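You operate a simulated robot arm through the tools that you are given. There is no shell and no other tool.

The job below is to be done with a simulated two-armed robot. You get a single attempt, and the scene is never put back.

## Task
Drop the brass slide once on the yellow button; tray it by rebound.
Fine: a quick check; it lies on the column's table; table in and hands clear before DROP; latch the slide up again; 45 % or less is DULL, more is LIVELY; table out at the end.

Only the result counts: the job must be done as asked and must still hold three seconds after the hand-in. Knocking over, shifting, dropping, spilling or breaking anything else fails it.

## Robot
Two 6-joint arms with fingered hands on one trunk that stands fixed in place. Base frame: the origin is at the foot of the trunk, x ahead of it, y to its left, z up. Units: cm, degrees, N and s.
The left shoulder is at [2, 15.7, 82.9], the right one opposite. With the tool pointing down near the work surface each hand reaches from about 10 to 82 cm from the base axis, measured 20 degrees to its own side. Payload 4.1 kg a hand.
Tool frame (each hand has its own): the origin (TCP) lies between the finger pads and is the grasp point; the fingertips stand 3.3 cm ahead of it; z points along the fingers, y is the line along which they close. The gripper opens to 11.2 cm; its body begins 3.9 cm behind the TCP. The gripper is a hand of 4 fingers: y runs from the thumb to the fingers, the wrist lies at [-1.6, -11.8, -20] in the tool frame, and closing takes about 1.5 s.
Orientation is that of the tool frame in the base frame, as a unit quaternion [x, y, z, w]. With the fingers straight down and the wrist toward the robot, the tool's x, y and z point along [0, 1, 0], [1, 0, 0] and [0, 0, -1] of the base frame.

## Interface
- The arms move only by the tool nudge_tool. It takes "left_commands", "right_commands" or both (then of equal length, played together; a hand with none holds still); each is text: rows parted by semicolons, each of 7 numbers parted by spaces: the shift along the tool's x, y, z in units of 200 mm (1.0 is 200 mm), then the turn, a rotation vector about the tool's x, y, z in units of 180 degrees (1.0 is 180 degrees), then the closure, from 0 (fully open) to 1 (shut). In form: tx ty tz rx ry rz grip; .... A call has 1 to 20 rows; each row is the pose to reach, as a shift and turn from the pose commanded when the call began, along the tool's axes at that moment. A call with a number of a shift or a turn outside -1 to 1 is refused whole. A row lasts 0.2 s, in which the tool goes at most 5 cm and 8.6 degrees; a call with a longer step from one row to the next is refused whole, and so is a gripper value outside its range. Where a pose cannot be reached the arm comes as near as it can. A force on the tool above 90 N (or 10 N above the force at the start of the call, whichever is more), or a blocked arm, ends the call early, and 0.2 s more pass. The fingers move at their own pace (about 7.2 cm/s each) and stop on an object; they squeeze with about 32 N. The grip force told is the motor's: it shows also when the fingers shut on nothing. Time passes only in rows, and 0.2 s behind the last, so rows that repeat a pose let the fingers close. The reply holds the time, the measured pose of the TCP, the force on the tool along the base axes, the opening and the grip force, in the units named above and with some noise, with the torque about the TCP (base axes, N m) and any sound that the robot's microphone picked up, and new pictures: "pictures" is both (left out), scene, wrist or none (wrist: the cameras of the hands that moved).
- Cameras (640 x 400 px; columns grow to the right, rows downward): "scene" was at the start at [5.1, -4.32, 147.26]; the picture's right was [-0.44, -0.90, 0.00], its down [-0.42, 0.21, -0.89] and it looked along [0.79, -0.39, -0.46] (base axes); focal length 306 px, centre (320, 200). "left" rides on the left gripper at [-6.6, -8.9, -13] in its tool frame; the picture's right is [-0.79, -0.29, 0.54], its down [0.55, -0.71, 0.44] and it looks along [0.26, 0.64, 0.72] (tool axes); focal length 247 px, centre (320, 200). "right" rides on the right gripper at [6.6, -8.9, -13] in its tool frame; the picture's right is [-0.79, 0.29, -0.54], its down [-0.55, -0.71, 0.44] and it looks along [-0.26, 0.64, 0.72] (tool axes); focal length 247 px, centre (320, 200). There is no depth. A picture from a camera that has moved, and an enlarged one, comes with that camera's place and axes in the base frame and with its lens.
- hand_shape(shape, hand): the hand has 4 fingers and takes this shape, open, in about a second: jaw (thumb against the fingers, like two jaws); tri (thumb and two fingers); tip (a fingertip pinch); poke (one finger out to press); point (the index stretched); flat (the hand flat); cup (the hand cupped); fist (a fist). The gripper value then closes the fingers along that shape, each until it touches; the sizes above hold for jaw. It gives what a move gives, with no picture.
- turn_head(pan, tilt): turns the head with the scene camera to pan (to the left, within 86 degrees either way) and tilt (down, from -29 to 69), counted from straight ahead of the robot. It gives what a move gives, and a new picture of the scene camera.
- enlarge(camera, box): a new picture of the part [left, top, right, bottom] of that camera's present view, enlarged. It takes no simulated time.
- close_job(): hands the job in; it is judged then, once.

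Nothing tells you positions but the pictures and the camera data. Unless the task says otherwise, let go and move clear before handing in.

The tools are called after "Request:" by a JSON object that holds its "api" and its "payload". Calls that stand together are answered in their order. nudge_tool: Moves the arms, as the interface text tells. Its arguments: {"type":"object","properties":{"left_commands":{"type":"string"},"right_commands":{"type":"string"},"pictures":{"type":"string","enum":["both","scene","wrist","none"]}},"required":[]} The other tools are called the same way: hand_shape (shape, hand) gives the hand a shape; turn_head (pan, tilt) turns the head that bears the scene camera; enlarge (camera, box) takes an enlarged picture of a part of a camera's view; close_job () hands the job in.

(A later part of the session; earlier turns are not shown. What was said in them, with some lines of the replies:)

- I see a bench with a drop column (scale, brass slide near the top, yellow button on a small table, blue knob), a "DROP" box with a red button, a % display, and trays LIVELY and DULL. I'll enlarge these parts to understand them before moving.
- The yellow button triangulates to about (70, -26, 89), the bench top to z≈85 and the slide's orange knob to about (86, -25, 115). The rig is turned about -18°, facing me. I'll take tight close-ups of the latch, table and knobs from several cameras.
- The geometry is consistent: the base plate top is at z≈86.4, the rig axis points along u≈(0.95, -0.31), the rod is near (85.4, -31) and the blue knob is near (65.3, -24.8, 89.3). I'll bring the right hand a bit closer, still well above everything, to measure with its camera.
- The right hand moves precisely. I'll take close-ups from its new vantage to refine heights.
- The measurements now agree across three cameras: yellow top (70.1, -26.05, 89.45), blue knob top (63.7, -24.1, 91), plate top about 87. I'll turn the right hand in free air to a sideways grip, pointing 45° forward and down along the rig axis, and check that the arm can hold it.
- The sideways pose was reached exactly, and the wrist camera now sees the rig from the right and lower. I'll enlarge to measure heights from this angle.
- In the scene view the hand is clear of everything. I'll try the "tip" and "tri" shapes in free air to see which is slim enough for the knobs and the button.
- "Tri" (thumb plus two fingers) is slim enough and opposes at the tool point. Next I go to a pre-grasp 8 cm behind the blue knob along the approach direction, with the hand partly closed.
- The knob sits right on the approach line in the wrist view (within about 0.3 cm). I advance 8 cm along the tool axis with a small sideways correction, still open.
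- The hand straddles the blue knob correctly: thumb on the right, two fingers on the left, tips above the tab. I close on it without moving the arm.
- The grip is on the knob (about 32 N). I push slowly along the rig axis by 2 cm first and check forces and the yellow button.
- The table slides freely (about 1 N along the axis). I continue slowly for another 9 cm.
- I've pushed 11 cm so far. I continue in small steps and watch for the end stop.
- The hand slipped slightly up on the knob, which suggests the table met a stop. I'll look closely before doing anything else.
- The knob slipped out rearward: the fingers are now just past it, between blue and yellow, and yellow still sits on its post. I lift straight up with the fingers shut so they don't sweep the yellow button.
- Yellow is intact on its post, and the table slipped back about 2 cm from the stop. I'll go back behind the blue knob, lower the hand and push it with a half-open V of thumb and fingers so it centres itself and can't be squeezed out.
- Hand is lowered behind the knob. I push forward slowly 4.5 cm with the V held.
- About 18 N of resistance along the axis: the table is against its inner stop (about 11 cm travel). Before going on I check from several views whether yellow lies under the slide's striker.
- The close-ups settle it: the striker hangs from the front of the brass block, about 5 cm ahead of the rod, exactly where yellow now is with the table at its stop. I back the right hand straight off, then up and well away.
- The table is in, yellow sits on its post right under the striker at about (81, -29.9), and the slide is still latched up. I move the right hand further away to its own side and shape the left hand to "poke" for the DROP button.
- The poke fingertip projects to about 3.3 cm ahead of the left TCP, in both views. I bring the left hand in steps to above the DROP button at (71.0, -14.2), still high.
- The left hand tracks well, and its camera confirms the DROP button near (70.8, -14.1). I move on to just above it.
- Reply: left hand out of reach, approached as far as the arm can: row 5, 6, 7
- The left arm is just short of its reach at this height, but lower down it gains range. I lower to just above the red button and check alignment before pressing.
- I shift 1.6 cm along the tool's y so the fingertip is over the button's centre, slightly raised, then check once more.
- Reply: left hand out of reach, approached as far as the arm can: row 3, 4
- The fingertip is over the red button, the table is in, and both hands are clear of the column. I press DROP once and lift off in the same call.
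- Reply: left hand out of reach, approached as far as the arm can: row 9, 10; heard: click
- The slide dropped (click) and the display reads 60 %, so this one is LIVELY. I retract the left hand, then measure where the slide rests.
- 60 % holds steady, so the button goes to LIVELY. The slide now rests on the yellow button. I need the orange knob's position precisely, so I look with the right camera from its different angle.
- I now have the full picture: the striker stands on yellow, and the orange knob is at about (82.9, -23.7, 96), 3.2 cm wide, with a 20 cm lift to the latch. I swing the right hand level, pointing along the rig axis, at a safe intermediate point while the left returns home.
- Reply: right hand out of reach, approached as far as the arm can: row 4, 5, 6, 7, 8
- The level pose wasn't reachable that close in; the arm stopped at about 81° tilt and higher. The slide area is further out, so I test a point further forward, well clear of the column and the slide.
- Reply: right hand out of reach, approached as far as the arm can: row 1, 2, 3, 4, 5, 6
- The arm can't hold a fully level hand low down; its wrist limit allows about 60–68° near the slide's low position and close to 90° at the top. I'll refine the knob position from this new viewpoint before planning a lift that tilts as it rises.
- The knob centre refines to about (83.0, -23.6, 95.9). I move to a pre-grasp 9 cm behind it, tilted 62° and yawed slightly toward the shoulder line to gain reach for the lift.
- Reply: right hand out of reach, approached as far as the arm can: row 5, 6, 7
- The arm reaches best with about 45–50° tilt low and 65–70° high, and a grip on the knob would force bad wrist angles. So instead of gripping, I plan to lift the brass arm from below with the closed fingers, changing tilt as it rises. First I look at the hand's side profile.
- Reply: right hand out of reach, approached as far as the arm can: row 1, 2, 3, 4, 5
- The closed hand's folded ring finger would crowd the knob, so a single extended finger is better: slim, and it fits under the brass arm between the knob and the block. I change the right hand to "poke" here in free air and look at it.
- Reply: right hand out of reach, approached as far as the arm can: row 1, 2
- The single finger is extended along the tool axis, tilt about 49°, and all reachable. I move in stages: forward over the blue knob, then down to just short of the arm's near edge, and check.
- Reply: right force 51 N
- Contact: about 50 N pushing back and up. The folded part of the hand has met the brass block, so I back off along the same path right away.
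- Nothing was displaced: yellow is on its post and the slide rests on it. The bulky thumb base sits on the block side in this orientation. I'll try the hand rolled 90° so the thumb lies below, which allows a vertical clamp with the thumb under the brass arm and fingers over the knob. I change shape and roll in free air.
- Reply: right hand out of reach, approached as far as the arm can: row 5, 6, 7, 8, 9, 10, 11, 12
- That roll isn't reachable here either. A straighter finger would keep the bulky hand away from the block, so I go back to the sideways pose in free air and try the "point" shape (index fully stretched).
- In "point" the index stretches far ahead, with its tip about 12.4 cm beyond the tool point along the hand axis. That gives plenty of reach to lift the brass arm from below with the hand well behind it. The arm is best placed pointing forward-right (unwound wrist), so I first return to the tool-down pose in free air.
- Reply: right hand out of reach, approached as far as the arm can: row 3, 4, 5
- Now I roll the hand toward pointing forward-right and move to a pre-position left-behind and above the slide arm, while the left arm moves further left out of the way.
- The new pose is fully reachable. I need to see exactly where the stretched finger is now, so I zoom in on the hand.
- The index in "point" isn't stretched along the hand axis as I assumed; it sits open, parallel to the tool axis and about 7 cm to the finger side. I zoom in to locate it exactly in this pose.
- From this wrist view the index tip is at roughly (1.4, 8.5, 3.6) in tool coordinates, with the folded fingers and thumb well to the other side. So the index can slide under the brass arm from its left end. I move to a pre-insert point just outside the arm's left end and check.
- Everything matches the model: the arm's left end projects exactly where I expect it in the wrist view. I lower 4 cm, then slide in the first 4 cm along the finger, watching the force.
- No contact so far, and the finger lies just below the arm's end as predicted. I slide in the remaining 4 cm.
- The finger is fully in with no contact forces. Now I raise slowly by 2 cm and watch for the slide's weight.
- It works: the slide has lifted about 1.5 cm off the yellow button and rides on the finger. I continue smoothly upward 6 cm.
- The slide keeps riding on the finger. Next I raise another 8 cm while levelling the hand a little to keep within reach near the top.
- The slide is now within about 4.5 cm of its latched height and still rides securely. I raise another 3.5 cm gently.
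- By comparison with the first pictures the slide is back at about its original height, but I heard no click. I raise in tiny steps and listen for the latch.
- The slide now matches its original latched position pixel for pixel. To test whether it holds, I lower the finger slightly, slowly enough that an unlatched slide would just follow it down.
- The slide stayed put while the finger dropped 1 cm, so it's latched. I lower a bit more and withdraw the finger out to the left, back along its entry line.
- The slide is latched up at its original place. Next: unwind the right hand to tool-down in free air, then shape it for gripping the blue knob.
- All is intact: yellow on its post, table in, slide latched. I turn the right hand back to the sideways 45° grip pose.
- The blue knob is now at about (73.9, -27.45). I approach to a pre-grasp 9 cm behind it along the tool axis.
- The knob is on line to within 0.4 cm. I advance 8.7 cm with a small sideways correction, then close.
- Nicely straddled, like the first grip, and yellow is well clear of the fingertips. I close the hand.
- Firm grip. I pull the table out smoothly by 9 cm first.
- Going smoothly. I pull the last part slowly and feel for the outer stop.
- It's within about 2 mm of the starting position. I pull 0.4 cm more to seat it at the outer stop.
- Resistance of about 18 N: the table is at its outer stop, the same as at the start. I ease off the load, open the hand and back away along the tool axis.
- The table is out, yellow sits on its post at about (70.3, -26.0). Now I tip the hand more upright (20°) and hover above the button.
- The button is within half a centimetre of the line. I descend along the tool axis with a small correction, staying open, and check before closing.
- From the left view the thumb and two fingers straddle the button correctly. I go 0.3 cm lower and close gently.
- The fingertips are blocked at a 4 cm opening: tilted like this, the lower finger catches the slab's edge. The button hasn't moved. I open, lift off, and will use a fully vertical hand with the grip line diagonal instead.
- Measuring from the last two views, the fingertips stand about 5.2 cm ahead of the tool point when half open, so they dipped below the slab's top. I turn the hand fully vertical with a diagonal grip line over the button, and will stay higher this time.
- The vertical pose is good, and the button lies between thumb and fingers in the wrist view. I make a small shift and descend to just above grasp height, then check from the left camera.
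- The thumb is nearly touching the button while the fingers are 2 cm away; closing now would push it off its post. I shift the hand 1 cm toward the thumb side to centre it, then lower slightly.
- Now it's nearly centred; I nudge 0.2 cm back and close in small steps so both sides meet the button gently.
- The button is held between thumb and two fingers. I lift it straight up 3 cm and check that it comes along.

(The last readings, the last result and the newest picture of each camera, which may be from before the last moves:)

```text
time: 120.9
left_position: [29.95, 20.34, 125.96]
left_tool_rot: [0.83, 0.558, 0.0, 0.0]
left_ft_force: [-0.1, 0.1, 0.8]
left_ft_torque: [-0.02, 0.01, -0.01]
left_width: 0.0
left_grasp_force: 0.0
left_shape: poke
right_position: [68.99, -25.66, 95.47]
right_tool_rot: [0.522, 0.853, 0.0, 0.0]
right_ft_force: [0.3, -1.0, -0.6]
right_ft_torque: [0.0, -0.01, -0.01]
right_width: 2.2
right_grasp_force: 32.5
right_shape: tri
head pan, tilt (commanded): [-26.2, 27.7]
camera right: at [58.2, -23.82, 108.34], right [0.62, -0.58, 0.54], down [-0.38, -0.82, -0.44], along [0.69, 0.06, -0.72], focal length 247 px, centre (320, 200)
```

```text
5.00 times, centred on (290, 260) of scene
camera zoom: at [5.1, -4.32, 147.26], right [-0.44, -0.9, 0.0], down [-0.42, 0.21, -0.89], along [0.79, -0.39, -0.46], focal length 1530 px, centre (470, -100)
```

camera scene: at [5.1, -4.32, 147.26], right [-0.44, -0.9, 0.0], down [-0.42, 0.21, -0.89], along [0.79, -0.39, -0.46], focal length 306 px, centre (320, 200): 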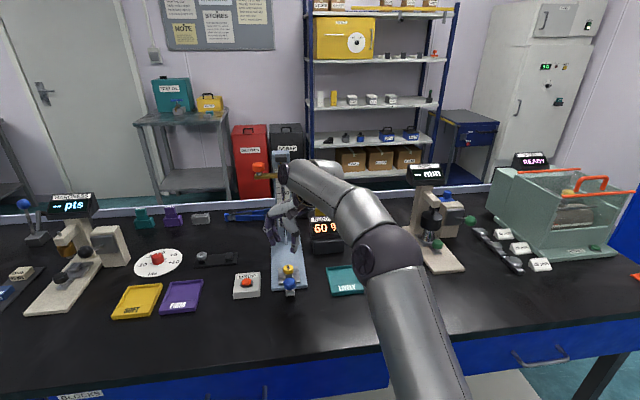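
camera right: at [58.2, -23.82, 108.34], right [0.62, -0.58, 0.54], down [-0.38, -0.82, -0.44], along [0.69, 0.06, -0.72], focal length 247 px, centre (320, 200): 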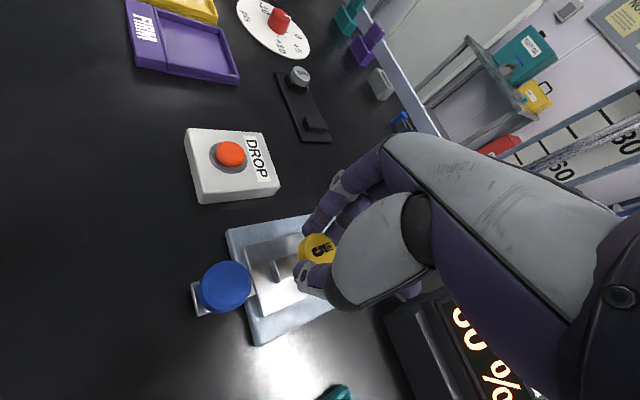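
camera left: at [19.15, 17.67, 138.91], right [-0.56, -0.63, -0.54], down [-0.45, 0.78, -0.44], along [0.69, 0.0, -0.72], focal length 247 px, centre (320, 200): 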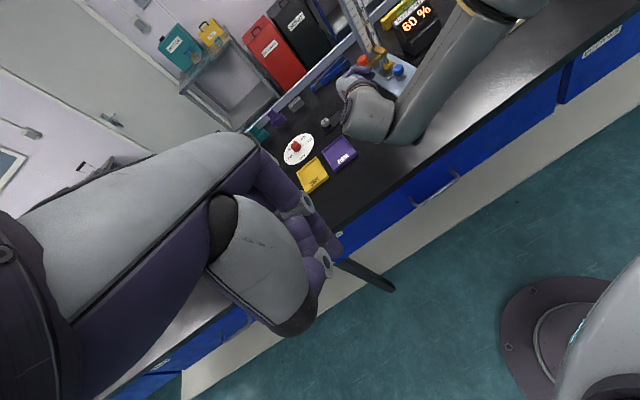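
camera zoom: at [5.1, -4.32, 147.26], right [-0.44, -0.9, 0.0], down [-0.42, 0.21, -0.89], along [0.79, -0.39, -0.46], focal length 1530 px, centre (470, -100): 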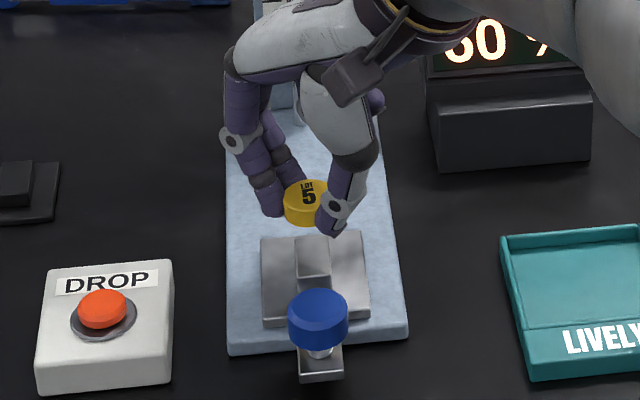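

The button is securely in hand and the table stays out. Now I raise it further and look at the LIVELY tray to measure it.

Request:
{"api": "nudge_tool", "payload": {"right_commands": "0 0 -0.06 0 0 0 1; 0 0 -0.14 0 0 0 1; 0 0 -0.22 0 0 0 1; 0 0 -0.3 0 0 0 1; 0 0 -0.35 0 0 0 1; 0 0 -0.35 0 0 0 1", "pictures": "both"}}

Request:
{"api": "enlarge", "payload": {"camera": "scene", "box": [315, 250, 415, 310]}}

Request:
{"api": "enlarge", "payload": {"camera": "left", "box": [420, 30, 520, 100]}}

Request:
{"api": "enlarge", "payload": {"camera": "right", "box": [220, 160, 400, 400]}}

```text
time: 122.3
left_position: [29.94, 20.38, 125.84]
left_tool_rot: [0.83, 0.558, 0.0, 0.0]
left_ft_force: [0.9, 0.8, -0.3]
left_ft_torque: [-0.01, -0.01, -0.01]
left_width: 0.0
left_grasp_force: 0.0
left_shape: poke
right_position: [69.16, -25.61, 102.42]
right_tool_rot: [0.522, 0.853, 0.0, 0.0]
right_ft_force: [-0.2, -0.1, 0.0]
right_ft_torque: [-0.02, 0.0, -0.01]
right_width: 2.18
right_grasp_force: 31.7
right_shape: tri
head pan, tilt (commanded): [-26.2, 27.7]
camera scene: at [5.1, -4.32, 147.26], right [-0.44, -0.9, 0.0], down [-0.42, 0.21, -0.89], along [0.79, -0.39, -0.46], focal length 306 px, centre (320, 200)
camera right: at [58.19, -23.77, 115.37], right [0.62, -0.58, 0.54], down [-0.38, -0.82, -0.44], along [0.69, 0.06, -0.72], focal length 247 px, centre (320, 200)
```

scene: 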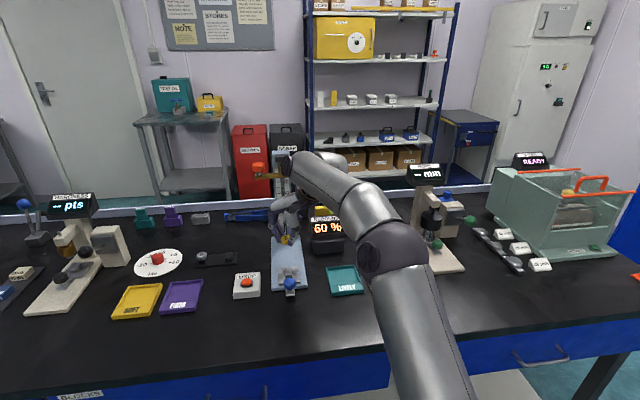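
right: 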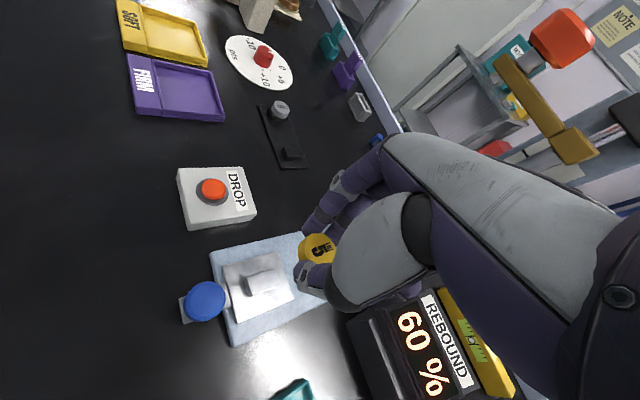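

```text
6.40 times, centred on (365, 280) of scene
camera zoom: at [5.1, -4.32, 147.26], right [-0.44, -0.9, 0.0], down [-0.42, 0.21, -0.89], along [0.79, -0.39, -0.46], focal length 1958 px, centre (32, -312)
```

zoom: 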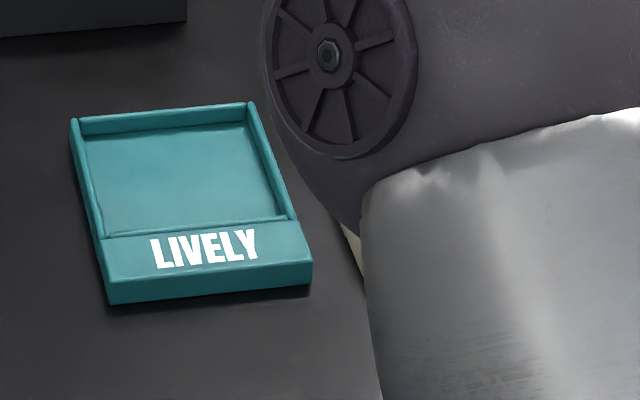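

```text
5.71 times, centred on (470, 65) of left
camera zoom: at [19.17, 17.68, 138.91], right [-0.56, -0.63, -0.54], down [-0.45, 0.78, -0.44], along [0.69, 0.0, -0.72], focal length 1411 px, centre (-537, 971)
```

zoom: 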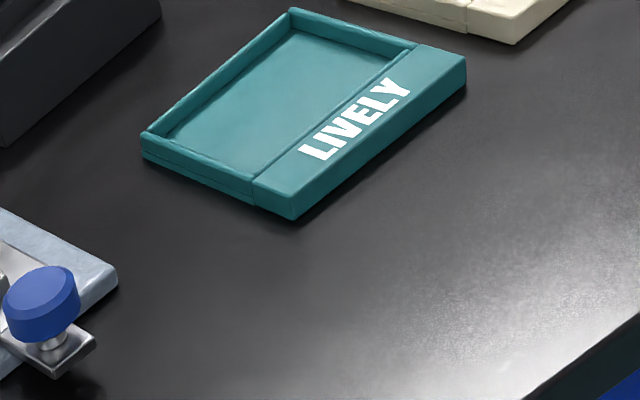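

```text
1.67 times, centred on (310, 280) of right
camera zoom: at [58.19, -23.77, 115.37], right [0.62, -0.58, 0.54], down [-0.38, -0.82, -0.44], along [0.69, 0.06, -0.72], focal length 412 px, centre (337, 67)
```

zoom: 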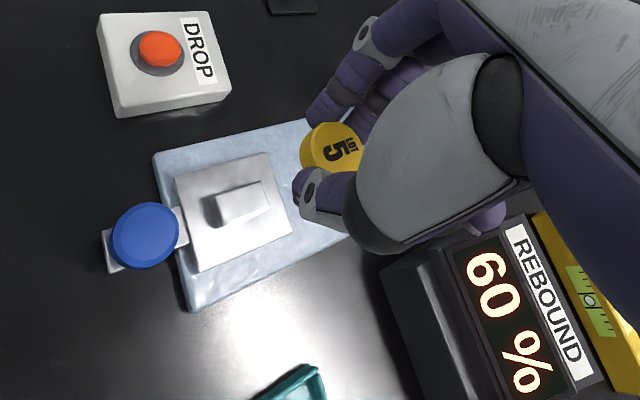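

The tray's inner floor triangulates to about (63.4, -40.5, 86.3). I carry the button over it at a safe height, turning the hand 18° so the fingers fit inside the tray walls.

Request:
{"api": "nudge_tool", "payload": {"right_commands": "-0.03 -0.04 0.01 0 0 -0.006 1; -0.09 -0.12 0.025 0 0 -0.018 1; -0.16 -0.21 0.04 0 0 -0.032 1; -0.23 -0.3 0.055 0 0 -0.046 1; -0.3 -0.39 0.07 0 0 -0.06 1; -0.37 -0.48 0.09 0 0 -0.074 1; -0.44 -0.57 0.105 0 0 -0.087 1; -0.49 -0.64 0.115 0 0 -0.097 1; -0.506 -0.661 0.12 0 0 -0.1 1; -0.506 -0.661 0.12 0 0 -0.1 1", "pictures": "both"}}

Request:
{"api": "enlarge", "payload": {"camera": "left", "box": [410, 10, 530, 110]}}

Request:
{"api": "enlarge", "payload": {"camera": "right", "box": [180, 140, 420, 400]}}

Request:
{"api": "enlarge", "payload": {"camera": "scene", "box": [300, 220, 400, 310]}}

```text
time: 124.5
left_position: [29.78, 20.42, 125.84]
left_tool_rot: [0.83, 0.558, 0.0, 0.001]
left_ft_force: [-0.7, -0.6, 0.5]
left_ft_torque: [0.0, 0.0, -0.01]
left_width: 0.0
left_grasp_force: 0.1
left_shape: poke
right_position: [62.03, -40.58, 100.06]
right_tool_rot: [0.382, 0.924, 0.0, 0.0]
right_ft_force: [0.0, 0.5, -0.9]
right_ft_torque: [0.0, 0.01, 0.0]
right_width: 2.19
right_grasp_force: 31.2
right_shape: tri
head pan, tilt (commanded): [-26.2, 27.7]
camera scene: at [5.1, -4.31, 147.26], right [-0.44, -0.9, 0.0], down [-0.42, 0.21, -0.89], along [0.79, -0.39, -0.46], focal length 306 px, centre (320, 200)
camera right: at [51.05, -42.28, 112.97], right [0.76, -0.36, 0.54], down [-0.11, -0.89, -0.44], along [0.64, 0.27, -0.72], focal length 247 px, centre (320, 200)
```

scene: 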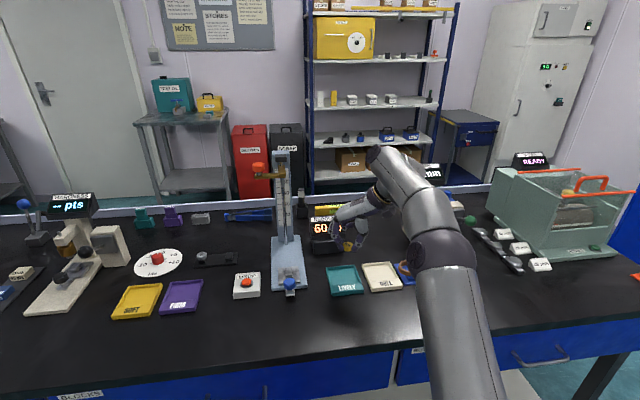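
right: 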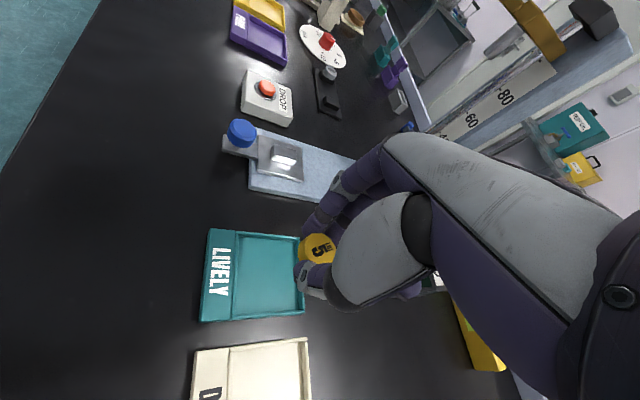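

```text
4.00 times, centred on (470, 60) of left
camera zoom: at [19.17, 17.68, 138.91], right [-0.56, -0.63, -0.54], down [-0.45, 0.78, -0.44], along [0.69, 0.0, -0.72], focal length 988 px, centre (-280, 760)
```

zoom: 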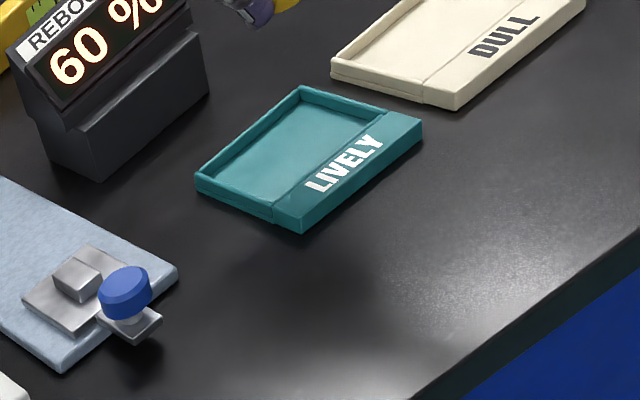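

```text
1.54 times, centred on (300, 270) of right
camera zoom: at [51.05, -42.28, 112.97], right [0.76, -0.36, 0.54], down [-0.11, -0.89, -0.44], along [0.64, 0.27, -0.72], focal length 380 px, centre (351, 92)
```

zoom: 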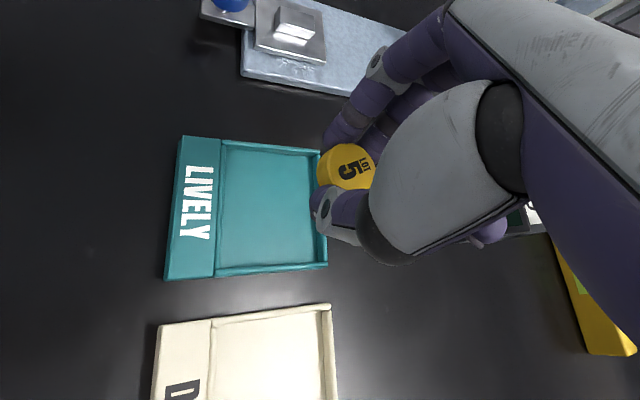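

```text
4.44 times, centred on (350, 265) of scene
camera zoom: at [5.1, -4.31, 147.26], right [-0.44, -0.9, 0.0], down [-0.42, 0.21, -0.89], along [0.79, -0.39, -0.46], focal length 1360 px, centre (187, -89)
```

zoom: 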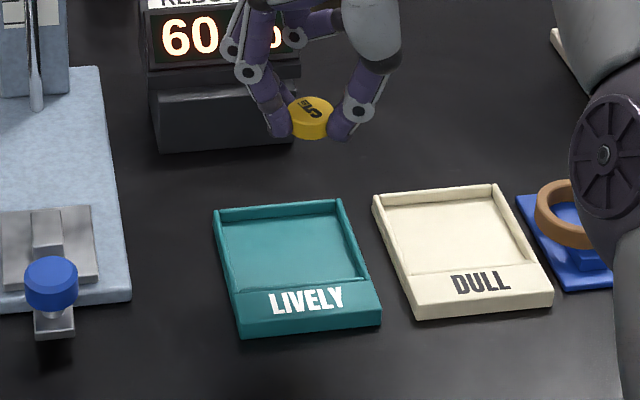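

The wrist view puts the button right over the tray's inner area. I lower to just above the rim and check from the scene and left cameras, where parallax is small.

Request:
{"api": "nudge_tool", "payload": {"right_commands": "0 0.005 0.06 0 0 0 1; 0.007 0.01 0.14 0 0 0 1; 0.007 0.01 0.22 0 0 0 1; 0.007 0.01 0.3 0 0 0 1; 0.007 0.01 0.34 0 0 0 1; 0.007 0.01 0.34 0 0 0 1", "pictures": "wrist"}}

Request:
{"api": "enlarge", "payload": {"camera": "left", "box": [410, 10, 530, 110]}}

Request:
{"api": "enlarge", "payload": {"camera": "right", "box": [200, 140, 400, 340]}}

Request:
{"api": "enlarge", "payload": {"camera": "scene", "box": [310, 230, 400, 310]}}

```text
time: 125.9
left_position: [29.94, 20.37, 125.85]
left_tool_rot: [0.83, 0.558, -0.001, 0.0]
left_ft_force: [-0.1, 0.5, -0.7]
left_ft_torque: [0.0, -0.01, 0.01]
left_width: 0.01
left_grasp_force: 0.1
left_shape: poke
right_position: [61.94, -40.46, 93.23]
right_tool_rot: [0.382, 0.924, -0.001, 0.0]
right_ft_force: [-0.7, 0.0, -0.6]
right_ft_torque: [-0.01, 0.0, -0.01]
right_width: 2.19
right_grasp_force: 31.6
right_shape: tri
head pan, tilt (commanded): [-26.2, 27.7]
camera right: at [51.07, -42.08, 106.15], right [0.76, -0.36, 0.54], down [-0.11, -0.89, -0.44], along [0.64, 0.27, -0.72], focal length 247 px, centre (320, 200)
```

right: 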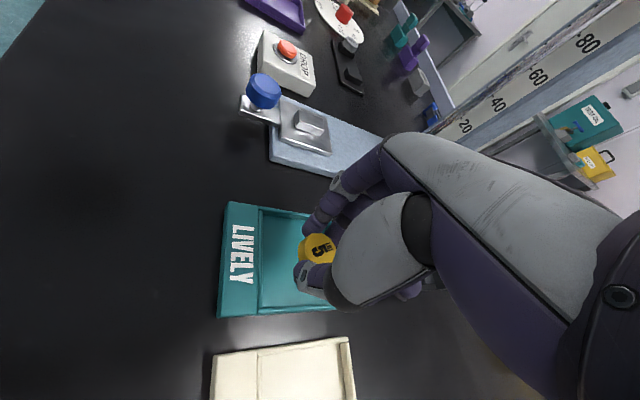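

```text
4.00 times, centred on (470, 60) of left
camera zoom: at [19.17, 17.68, 138.91], right [-0.56, -0.63, -0.54], down [-0.45, 0.78, -0.44], along [0.69, 0.0, -0.72], focal length 988 px, centre (-280, 760)
```

zoom: 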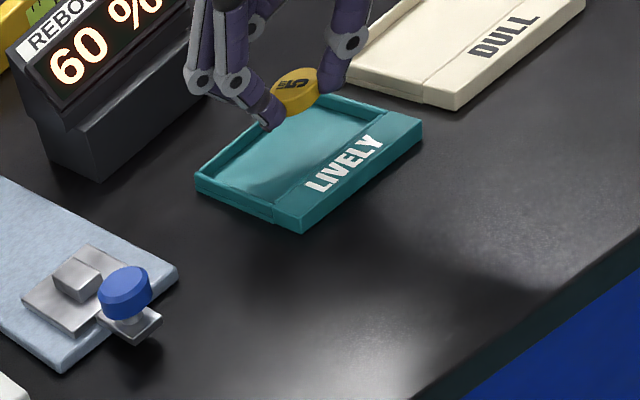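

```text
2.00 times, centred on (300, 240) of right
camera zoom: at [51.07, -42.08, 106.15], right [0.76, -0.36, 0.54], down [-0.11, -0.89, -0.44], along [0.64, 0.27, -0.72], focal length 494 px, centre (360, 120)
```

zoom: 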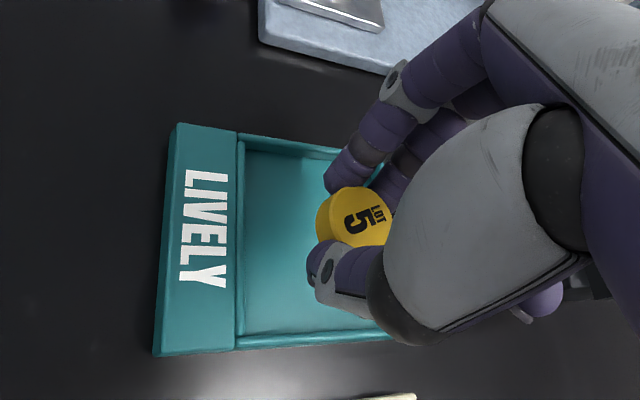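

```text
5.00 times, centred on (355, 270) of scene
camera zoom: at [5.1, -4.31, 147.26], right [-0.44, -0.9, 0.0], down [-0.42, 0.21, -0.89], along [0.79, -0.39, -0.46], focal length 1530 px, centre (145, -150)
```

zoom: 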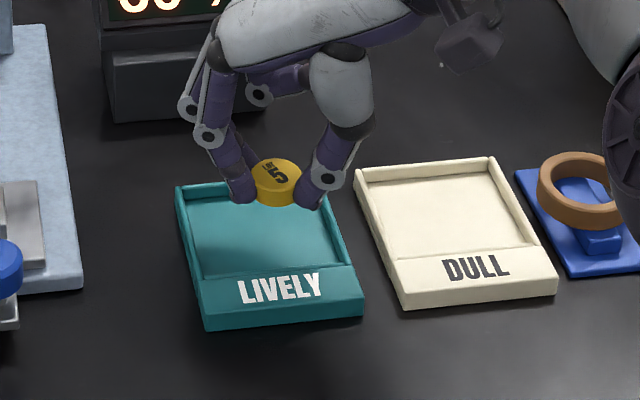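

From the scene view it will land about 0.6 cm right of the tray's centre, well inside, with room for the fingers. I lower it to just above the tray floor.

Request:
{"api": "nudge_tool", "payload": {"right_commands": "0 0.003 0.03 0 0 0 1; -0.005 0.008 0.06 0 0 0 1; -0.01 0.012 0.085 0 0 0 1; -0.01 0.012 0.105 0 0 0 1; -0.01 0.012 0.115 0 0 0 1; -0.01 0.012 0.115 0 0 0 1", "pictures": "wrist"}}

Request:
{"api": "enlarge", "payload": {"camera": "left", "box": [430, 20, 510, 90]}}

Request:
{"api": "enlarge", "payload": {"camera": "scene", "box": [310, 230, 400, 310]}}

```text
time: 127.3
left_position: [29.96, 20.31, 125.9]
left_tool_rot: [0.83, 0.558, 0.001, 0.001]
left_ft_force: [-0.3, 0.0, -0.2]
left_ft_torque: [-0.01, -0.02, -0.03]
left_width: 0.0
left_grasp_force: 0.1
left_shape: poke
right_position: [62.35, -40.32, 90.95]
right_tool_rot: [0.382, 0.924, 0.0, 0.0]
right_ft_force: [1.0, -0.2, 0.5]
right_ft_torque: [0.01, 0.0, 0.0]
right_width: 2.21
right_grasp_force: 32.0
right_shape: tri
head pan, tilt (commanded): [-26.2, 27.7]
camera right: at [51.38, -42.04, 103.86], right [0.76, -0.36, 0.54], down [-0.11, -0.89, -0.44], along [0.64, 0.27, -0.72], focal length 247 px, centre (320, 200)
```

right: 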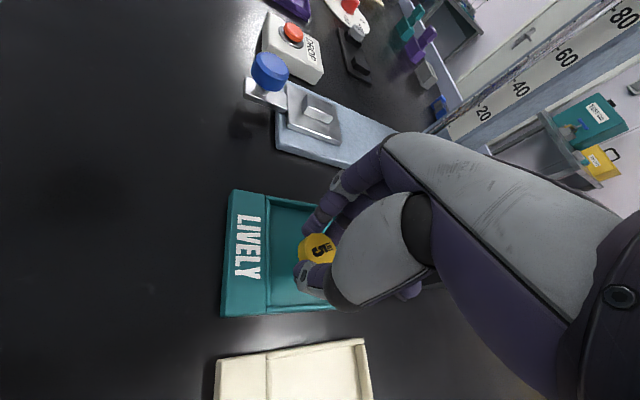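

```text
5.71 times, centred on (470, 55) of left
camera zoom: at [19.17, 17.68, 138.91], right [-0.56, -0.63, -0.54], down [-0.45, 0.78, -0.44], along [0.69, 0.0, -0.72], focal length 1411 px, centre (-537, 1029)
```

zoom: 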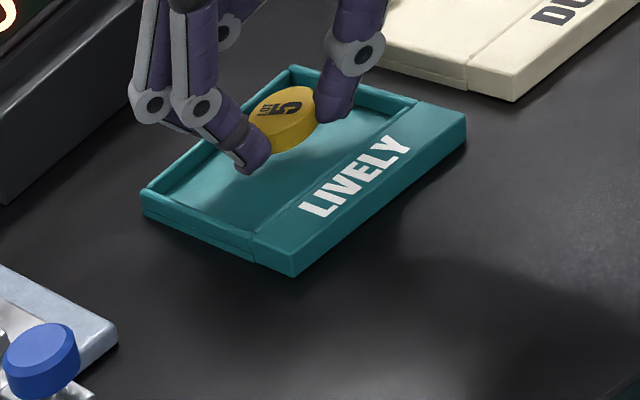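

```text
5.00 times, centred on (355, 270) of scene
camera zoom: at [5.1, -4.32, 147.26], right [-0.44, -0.9, 0.0], down [-0.42, 0.21, -0.89], along [0.79, -0.39, -0.46], focal length 1530 px, centre (145, -150)
```

zoom: 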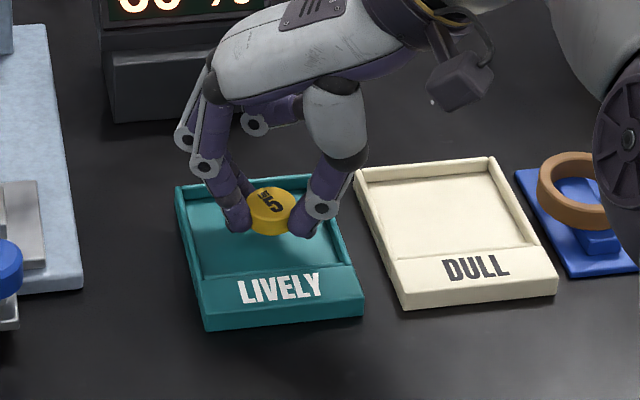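

Still no contact. I lower a few more millimetres to set it down.

Request:
{"api": "nudge_tool", "payload": {"right_commands": "0 0 0.01 0 0 0 1; 0 0 0.02 0 0 0 1; 0 0 0.03 0 0 0 1; 0 0 0.03 0 0 0 1", "pictures": "none"}}

Request:
{"api": "enlarge", "payload": {"camera": "left", "box": [440, 30, 500, 85]}}

Request:
{"api": "enlarge", "payload": {"camera": "scene", "box": [330, 250, 390, 300]}}

```text
time: 128.3
left_position: [29.82, 20.3, 125.88]
left_tool_rot: [0.83, 0.557, 0.0, 0.0]
left_ft_force: [-0.1, -0.2, -0.5]
left_ft_torque: [-0.01, -0.01, -0.01]
left_width: 0.0
left_grasp_force: 0.1
left_shape: poke
right_position: [62.24, -40.36, 90.26]
right_tool_rot: [0.383, 0.924, 0.001, 0.001]
right_ft_force: [0.1, 0.6, -0.2]
right_ft_torque: [0.01, -0.03, 0.01]
right_width: 2.18
right_grasp_force: 31.9
right_shape: tri
head pan, tilt (commanded): [-26.2, 27.7]
```

```text
7.27 times, centred on (470, 58) of left
camera zoom: at [19.17, 17.68, 138.91], right [-0.56, -0.63, -0.54], down [-0.45, 0.78, -0.44], along [0.69, 0.0, -0.72], focal length 1796 px, centre (-771, 1236)
```

zoom: 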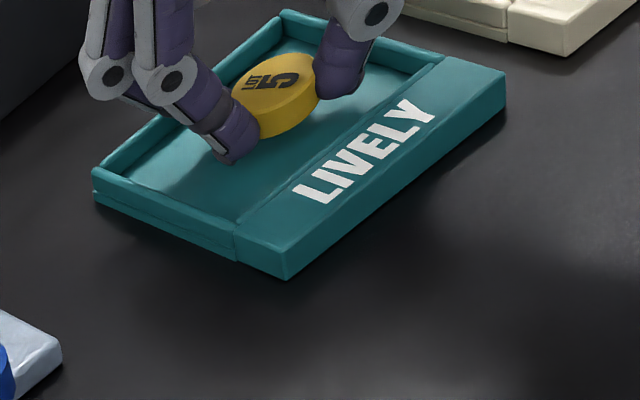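

```text
8.00 times, centred on (360, 275) of scene
camera zoom: at [5.1, -4.32, 147.26], right [-0.44, -0.9, 0.0], down [-0.42, 0.21, -0.89], along [0.79, -0.39, -0.46], focal length 2448 px, centre (0, -400)
```

zoom: 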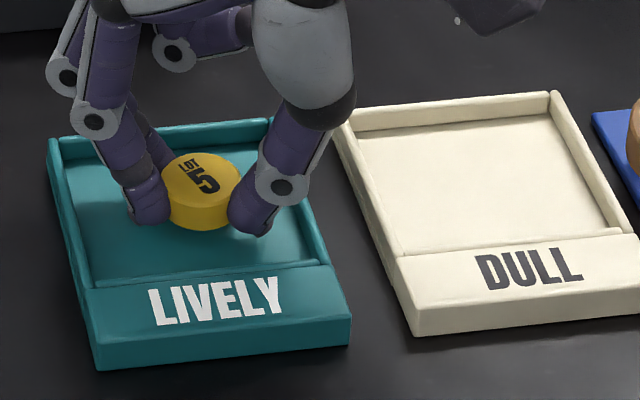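

Request:
{"api": "nudge_tool", "payload": {"right_commands": "0 0 0.008 0 0 0 1; 0 0 0.016 0 0 0 1; 0 0 0.016 0 0 0 1", "pictures": "none"}}

Request:
{"api": "enlarge", "payload": {"camera": "scene", "box": [330, 250, 390, 300]}}

```text
time: 129.1
left_position: [29.89, 20.5, 125.89]
left_tool_rot: [0.83, 0.558, 0.0, 0.0]
left_ft_force: [-1.1, -0.5, -0.1]
left_ft_torque: [0.01, 0.0, 0.02]
left_width: 0.0
left_grasp_force: 0.0
left_shape: poke
right_position: [62.3, -40.24, 89.87]
right_tool_rot: [0.383, 0.924, 0.0, 0.0]
right_ft_force: [0.3, 0.2, 0.2]
right_ft_torque: [0.0, -0.01, 0.01]
right_width: 2.22
right_grasp_force: 31.5
right_shape: tri
head pan, tilt (commanded): [-26.2, 27.7]
```

```text
8.00 times, centred on (360, 275) of scene
camera zoom: at [5.1, -4.32, 147.26], right [-0.44, -0.9, 0.0], down [-0.42, 0.21, -0.89], along [0.79, -0.39, -0.46], focal length 2448 px, centre (0, -400)
```

zoom: 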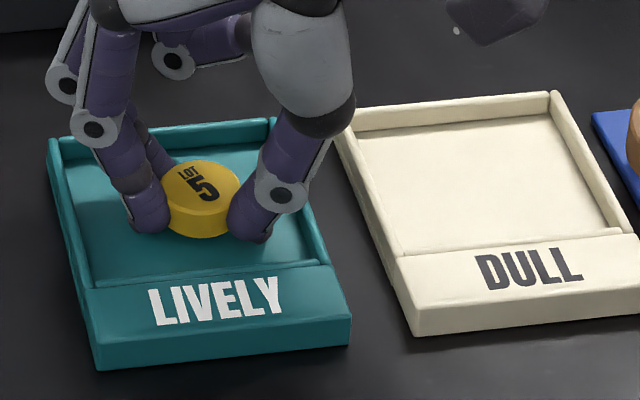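

Request:
{"api": "nudge_tool", "payload": {"right_commands": "0 0 0.007 0 0 0 1; 0 0 0.014 0 0 0 1; 0 0 0.014 0 0 0 1", "pictures": "none"}}

Request:
{"api": "enlarge", "payload": {"camera": "scene", "box": [330, 250, 390, 300]}}

Request:
{"api": "enlarge", "payload": {"camera": "left", "box": [440, 30, 500, 85]}}

```text
time: 129.9
left_position: [29.85, 20.36, 125.83]
left_tool_rot: [0.83, 0.557, 0.0, 0.0]
left_ft_force: [-0.6, -0.8, 1.2]
left_ft_torque: [0.0, -0.04, 0.03]
left_width: 0.0
left_grasp_force: 0.1
left_shape: poke
right_position: [62.22, -40.25, 89.98]
right_tool_rot: [0.383, 0.924, 0.0, 0.001]
right_ft_force: [-1.2, 0.8, 5.4]
right_ft_torque: [0.04, 0.01, 0.02]
right_width: 2.2
right_grasp_force: 31.9
right_shape: tri
head pan, tilt (commanded): [-26.2, 27.7]
```

```text
8.00 times, centred on (360, 275) of scene
camera zoom: at [5.08, -4.3, 147.26], right [-0.44, -0.9, 0.0], down [-0.42, 0.21, -0.89], along [0.79, -0.39, -0.46], focal length 2448 px, centre (0, -400)
```

zoom: 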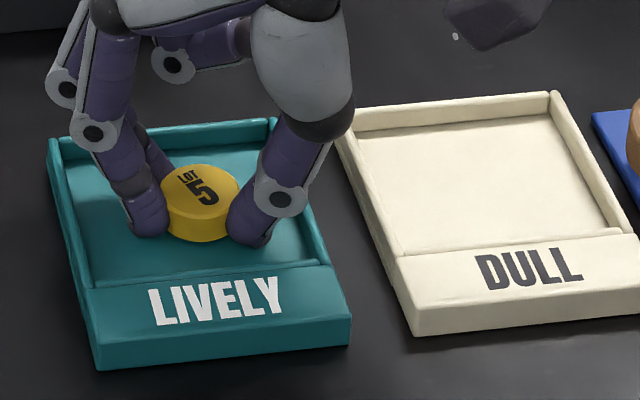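

```text
7.27 times, centred on (470, 58) of left
camera zoom: at [19.15, 17.69, 138.91], right [-0.56, -0.63, -0.54], down [-0.45, 0.78, -0.44], along [0.69, 0.0, -0.72], focal length 1796 px, centre (-771, 1236)
```

zoom: 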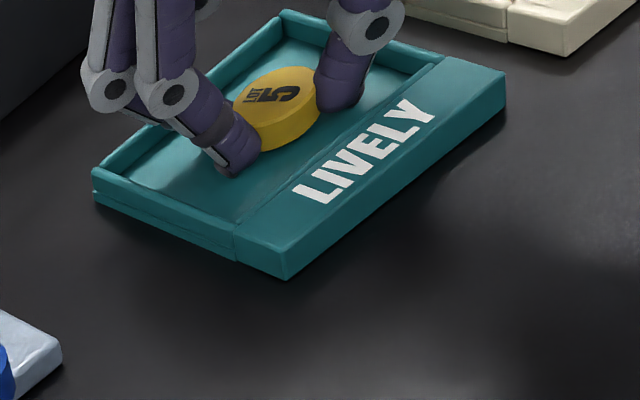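

Touchdown (about 5 N). I ease up 2 mm, open gently, and lift straight out.

Request:
{"api": "nudge_tool", "payload": {"right_commands": "0 0 -0.012 0 0 0 1; 0 0 -0.014 0 0 0 0.9; 0 0 -0.016 0 0 0 0.82; 0 0 -0.018 0 0 0 0.77; 0 0 -0.02 0 0 0 0.73; 0 0 -0.022 0 0 0 0.7; 0 0 -0.024 0 0 0 0.67; 0 0 -0.024 0 0 0 0.65; 0 0 -0.024 0 0 0 0.65", "pictures": "wrist"}}

Request:
{"api": "enlarge", "payload": {"camera": "scene", "box": [330, 250, 390, 300]}}

Request:
{"api": "enlarge", "payload": {"camera": "left", "box": [440, 30, 500, 85]}}

Request:
{"api": "enlarge", "payload": {"camera": "right", "box": [200, 140, 400, 340]}}

```text
time: 131.9
left_position: [29.87, 20.42, 125.81]
left_tool_rot: [0.83, 0.558, -0.001, 0.0]
left_ft_force: [-0.5, 0.1, 0.4]
left_ft_torque: [-0.01, -0.01, -0.04]
left_width: 0.0
left_grasp_force: 0.1
left_shape: poke
right_position: [62.27, -40.32, 90.29]
right_tool_rot: [0.384, 0.923, 0.0, 0.0]
right_ft_force: [0.9, -0.3, 0.6]
right_ft_torque: [0.02, -0.01, 0.02]
right_width: 3.89
right_grasp_force: 0.1
right_shape: tri
head pan, tilt (commanded): [-26.2, 27.7]
camera right: at [51.39, -42.02, 103.13], right [0.76, -0.36, 0.54], down [-0.11, -0.89, -0.44], along [0.64, 0.27, -0.72], focal length 247 px, centre (320, 200)
```

right: 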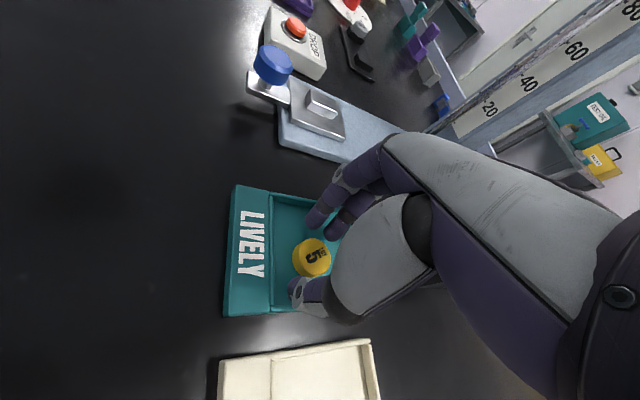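

```text
8.00 times, centred on (360, 275) of scene
camera zoom: at [5.1, -4.32, 147.26], right [-0.44, -0.9, 0.0], down [-0.42, 0.21, -0.89], along [0.79, -0.39, -0.46], focal length 2448 px, centre (0, -400)
```

zoom: 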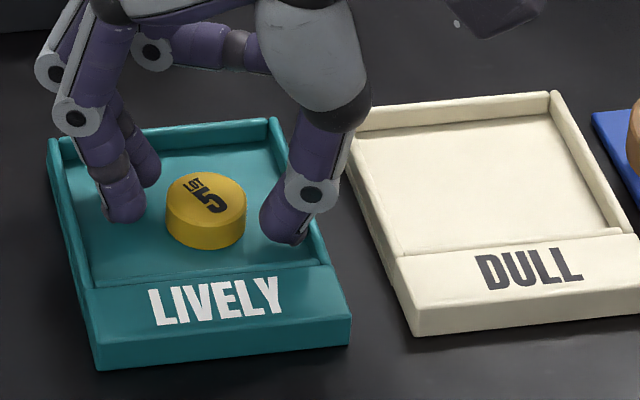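

```text
7.27 times, centred on (470, 58) of left
camera zoom: at [19.17, 17.68, 138.91], right [-0.56, -0.63, -0.54], down [-0.45, 0.78, -0.44], along [0.69, 0.0, -0.72], focal length 1796 px, centre (-771, 1236)
```

zoom: 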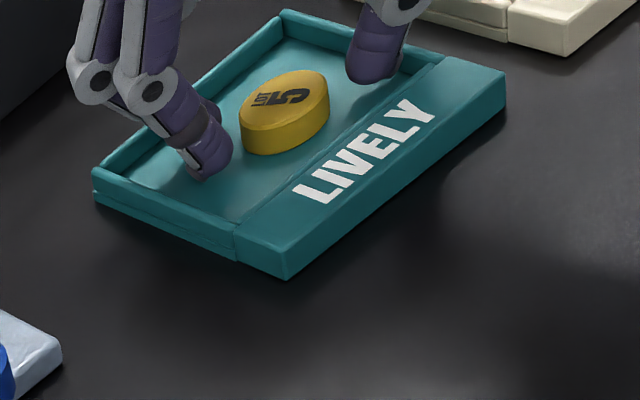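

```text
2.00 times, centred on (300, 240) of right
camera zoom: at [51.39, -42.02, 103.13], right [0.76, -0.36, 0.54], down [-0.11, -0.89, -0.44], along [0.64, 0.27, -0.72], focal length 494 px, centre (360, 120)
```

zoom: 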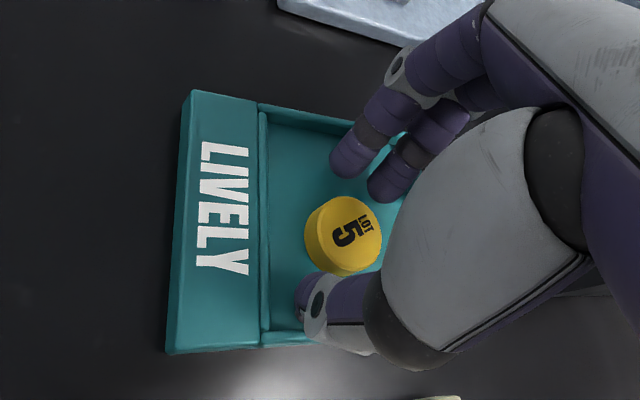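

The button lies flat in the LIVELY tray, free of the fingers. I lift the hand straight up and then move it well clear.

Request:
{"api": "nudge_tool", "payload": {"right_commands": "0 0 -0.03 0 0 0 0.65; 0 0 -0.08 0 0 0 0.65; 0 0 -0.16 0 0 0 0.65; 0 0 -0.28 0 0 0 0.65; 0 0 -0.42 0 0 0 0.65; 0 0 -0.58 0 0 0 0.65; 0 -0.15 -0.74 0 0 0 0.65; 0 -0.3 -0.85 0 0 0 0.65; 0 -0.5 -0.9 0 0 0 0.65; 0 -0.5 -0.9 0 0 0 0.65", "pictures": "both"}}

Request:
{"api": "enlarge", "payload": {"camera": "scene", "box": [230, 130, 420, 310]}}

Request:
{"api": "enlarge", "payload": {"camera": "left", "box": [300, 0, 540, 140]}}

Request:
{"api": "enlarge", "payload": {"camera": "scene", "box": [245, 145, 309, 185]}}

```text
time: 134.1
left_position: [29.86, 20.43, 125.87]
left_tool_rot: [0.83, 0.558, 0.0, 0.001]
left_ft_force: [0.7, 0.0, -0.4]
left_ft_torque: [0.02, 0.03, 0.0]
left_width: 0.01
left_grasp_force: 0.1
left_shape: poke
right_position: [55.0, -47.49, 108.26]
right_tool_rot: [0.382, 0.924, 0.0, -0.001]
right_ft_force: [-0.3, 0.0, 0.0]
right_ft_torque: [0.0, 0.02, 0.0]
right_width: 3.89
right_grasp_force: 0.0
right_shape: tri
head pan, tilt (commanded): [-26.2, 27.7]
camera scene: at [5.11, -4.31, 147.26], right [-0.44, -0.9, 0.0], down [-0.42, 0.21, -0.89], along [0.79, -0.39, -0.46], focal length 306 px, centre (320, 200)
camera right: at [44.21, -49.17, 121.13], right [0.76, -0.36, 0.54], down [-0.11, -0.89, -0.44], along [0.64, 0.27, -0.72], focal length 247 px, centre (320, 200)
```

scene: 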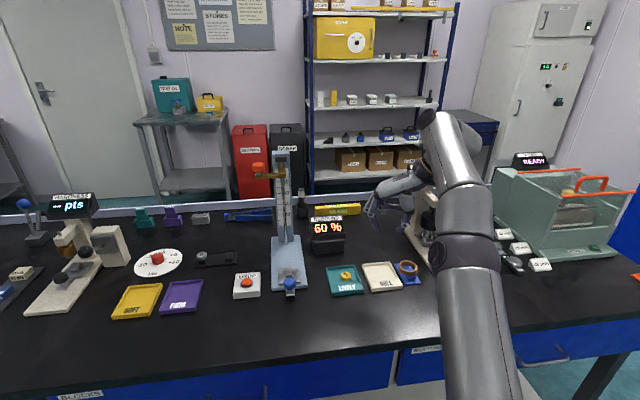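
right: 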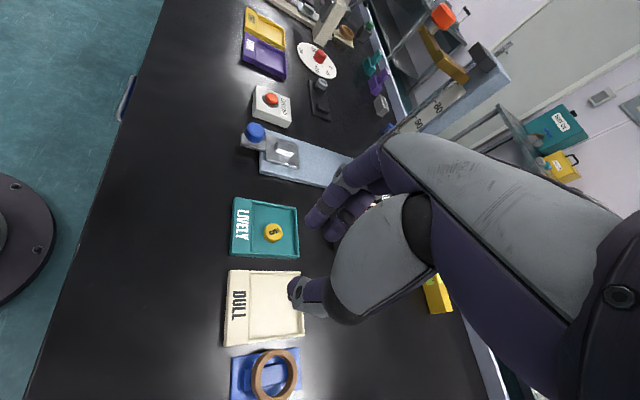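

```text
2.22 times, centred on (325, 220) of scene
camera zoom: at [5.11, -4.31, 147.26], right [-0.44, -0.9, 0.0], down [-0.42, 0.21, -0.89], along [0.79, -0.39, -0.46], focal length 680 px, centre (309, 156)
```

zoom: 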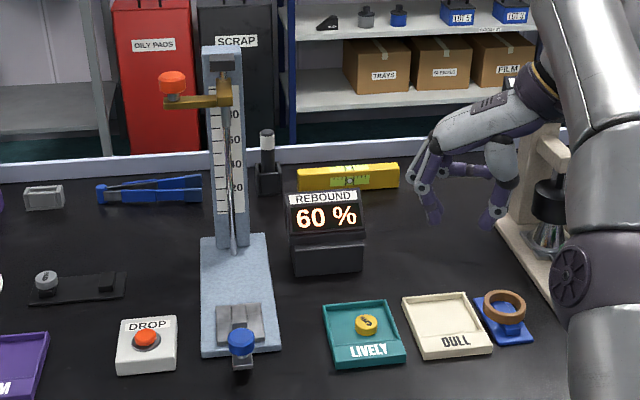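

```text
2.67 times, centred on (420, 70) of left
camera zoom: at [19.17, 17.69, 138.91], right [-0.56, -0.63, -0.54], down [-0.45, 0.78, -0.44], along [0.69, 0.0, -0.72], focal length 659 px, centre (53, 547)
```

zoom: 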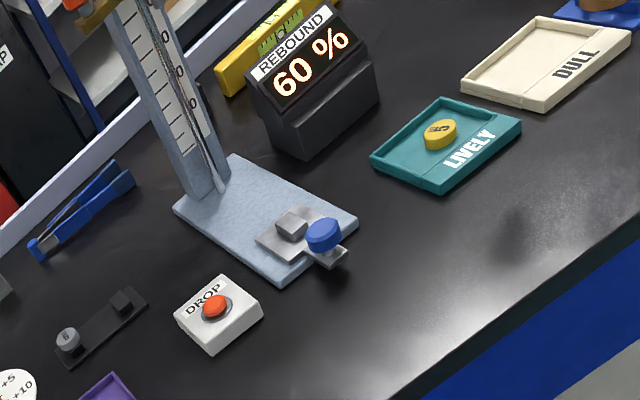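

```text
10.00 times, centred on (277, 165) of scene
camera zoom: at [5.11, -4.31, 147.26], right [-0.44, -0.9, 0.0], down [-0.42, 0.21, -0.89], along [0.79, -0.39, -0.46], focal length 3059 px, centre (750, 550)
```

zoom: 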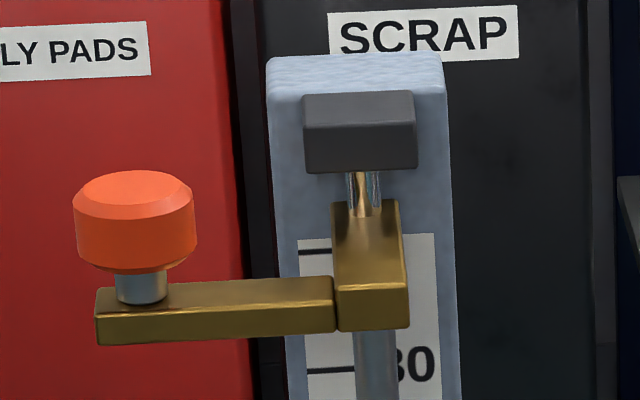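

Slide latched, display 60 %, button in LIVELY. One last check that the table is exactly where it started (out) and nothing else has moved.

Request:
{"api": "enlarge", "payload": {"camera": "scene", "box": [258, 230, 322, 300]}}

Request:
{"api": "enlarge", "payload": {"camera": "scene", "box": [260, 240, 440, 310]}}

```text
5.71 times, centred on (290, 265) of scene
camera zoom: at [5.11, -4.31, 147.26], right [-0.44, -0.9, 0.0], down [-0.42, 0.21, -0.89], along [0.79, -0.39, -0.46], focal length 1748 px, centre (491, -171)
```

zoom: 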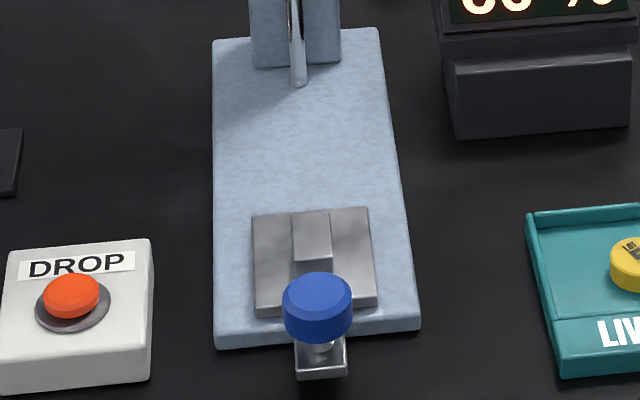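

```text
3.56 times, centred on (350, 275) of scene
camera zoom: at [5.11, -4.31, 147.26], right [-0.44, -0.9, 0.0], down [-0.42, 0.21, -0.89], along [0.79, -0.39, -0.46], focal length 1088 px, centre (213, -67)
```

zoom: 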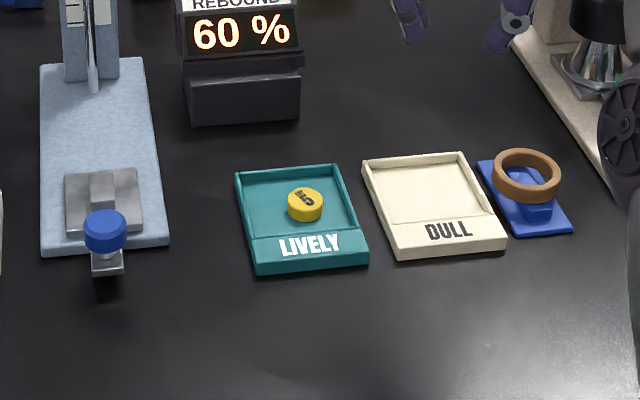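

The table is out at its starting position, the slide is latched up, and the rebound reads 60 %. The yellow button lies in the LIVELY tray, and both hands are clear with everything else where it was. I hand the job in.

Request:
{"api": "close_job", "payload": {}}

```text
The job is handed in.
```

The yellow button was dropped on once, read 60 % rebound, and is now in the LIVELY tray. The job is handed in; I don't know the judge's result.

- **Drop:** the table was in and both hands were clear of the column before I pressed DROP.
- **Slide:** it is latched up again. It held its original position when I lowered the finger that had lifted it. No click was heard.
- **Table:** it is back out against its outer stop, where it started.
- **Button:** it lies flat in the LIVELY tray, released, with both hands away from it.

Two contacts happened along the way:
- While the slide was still down, the hand pressed against it with about 50 N for a moment. I backed off at once and saw nothing displaced.
- On the first try at picking up the button, the fingertips caught the table's edge. The button did not move, and the second try held.

In the last pictures the trays, display and other items were where they began.
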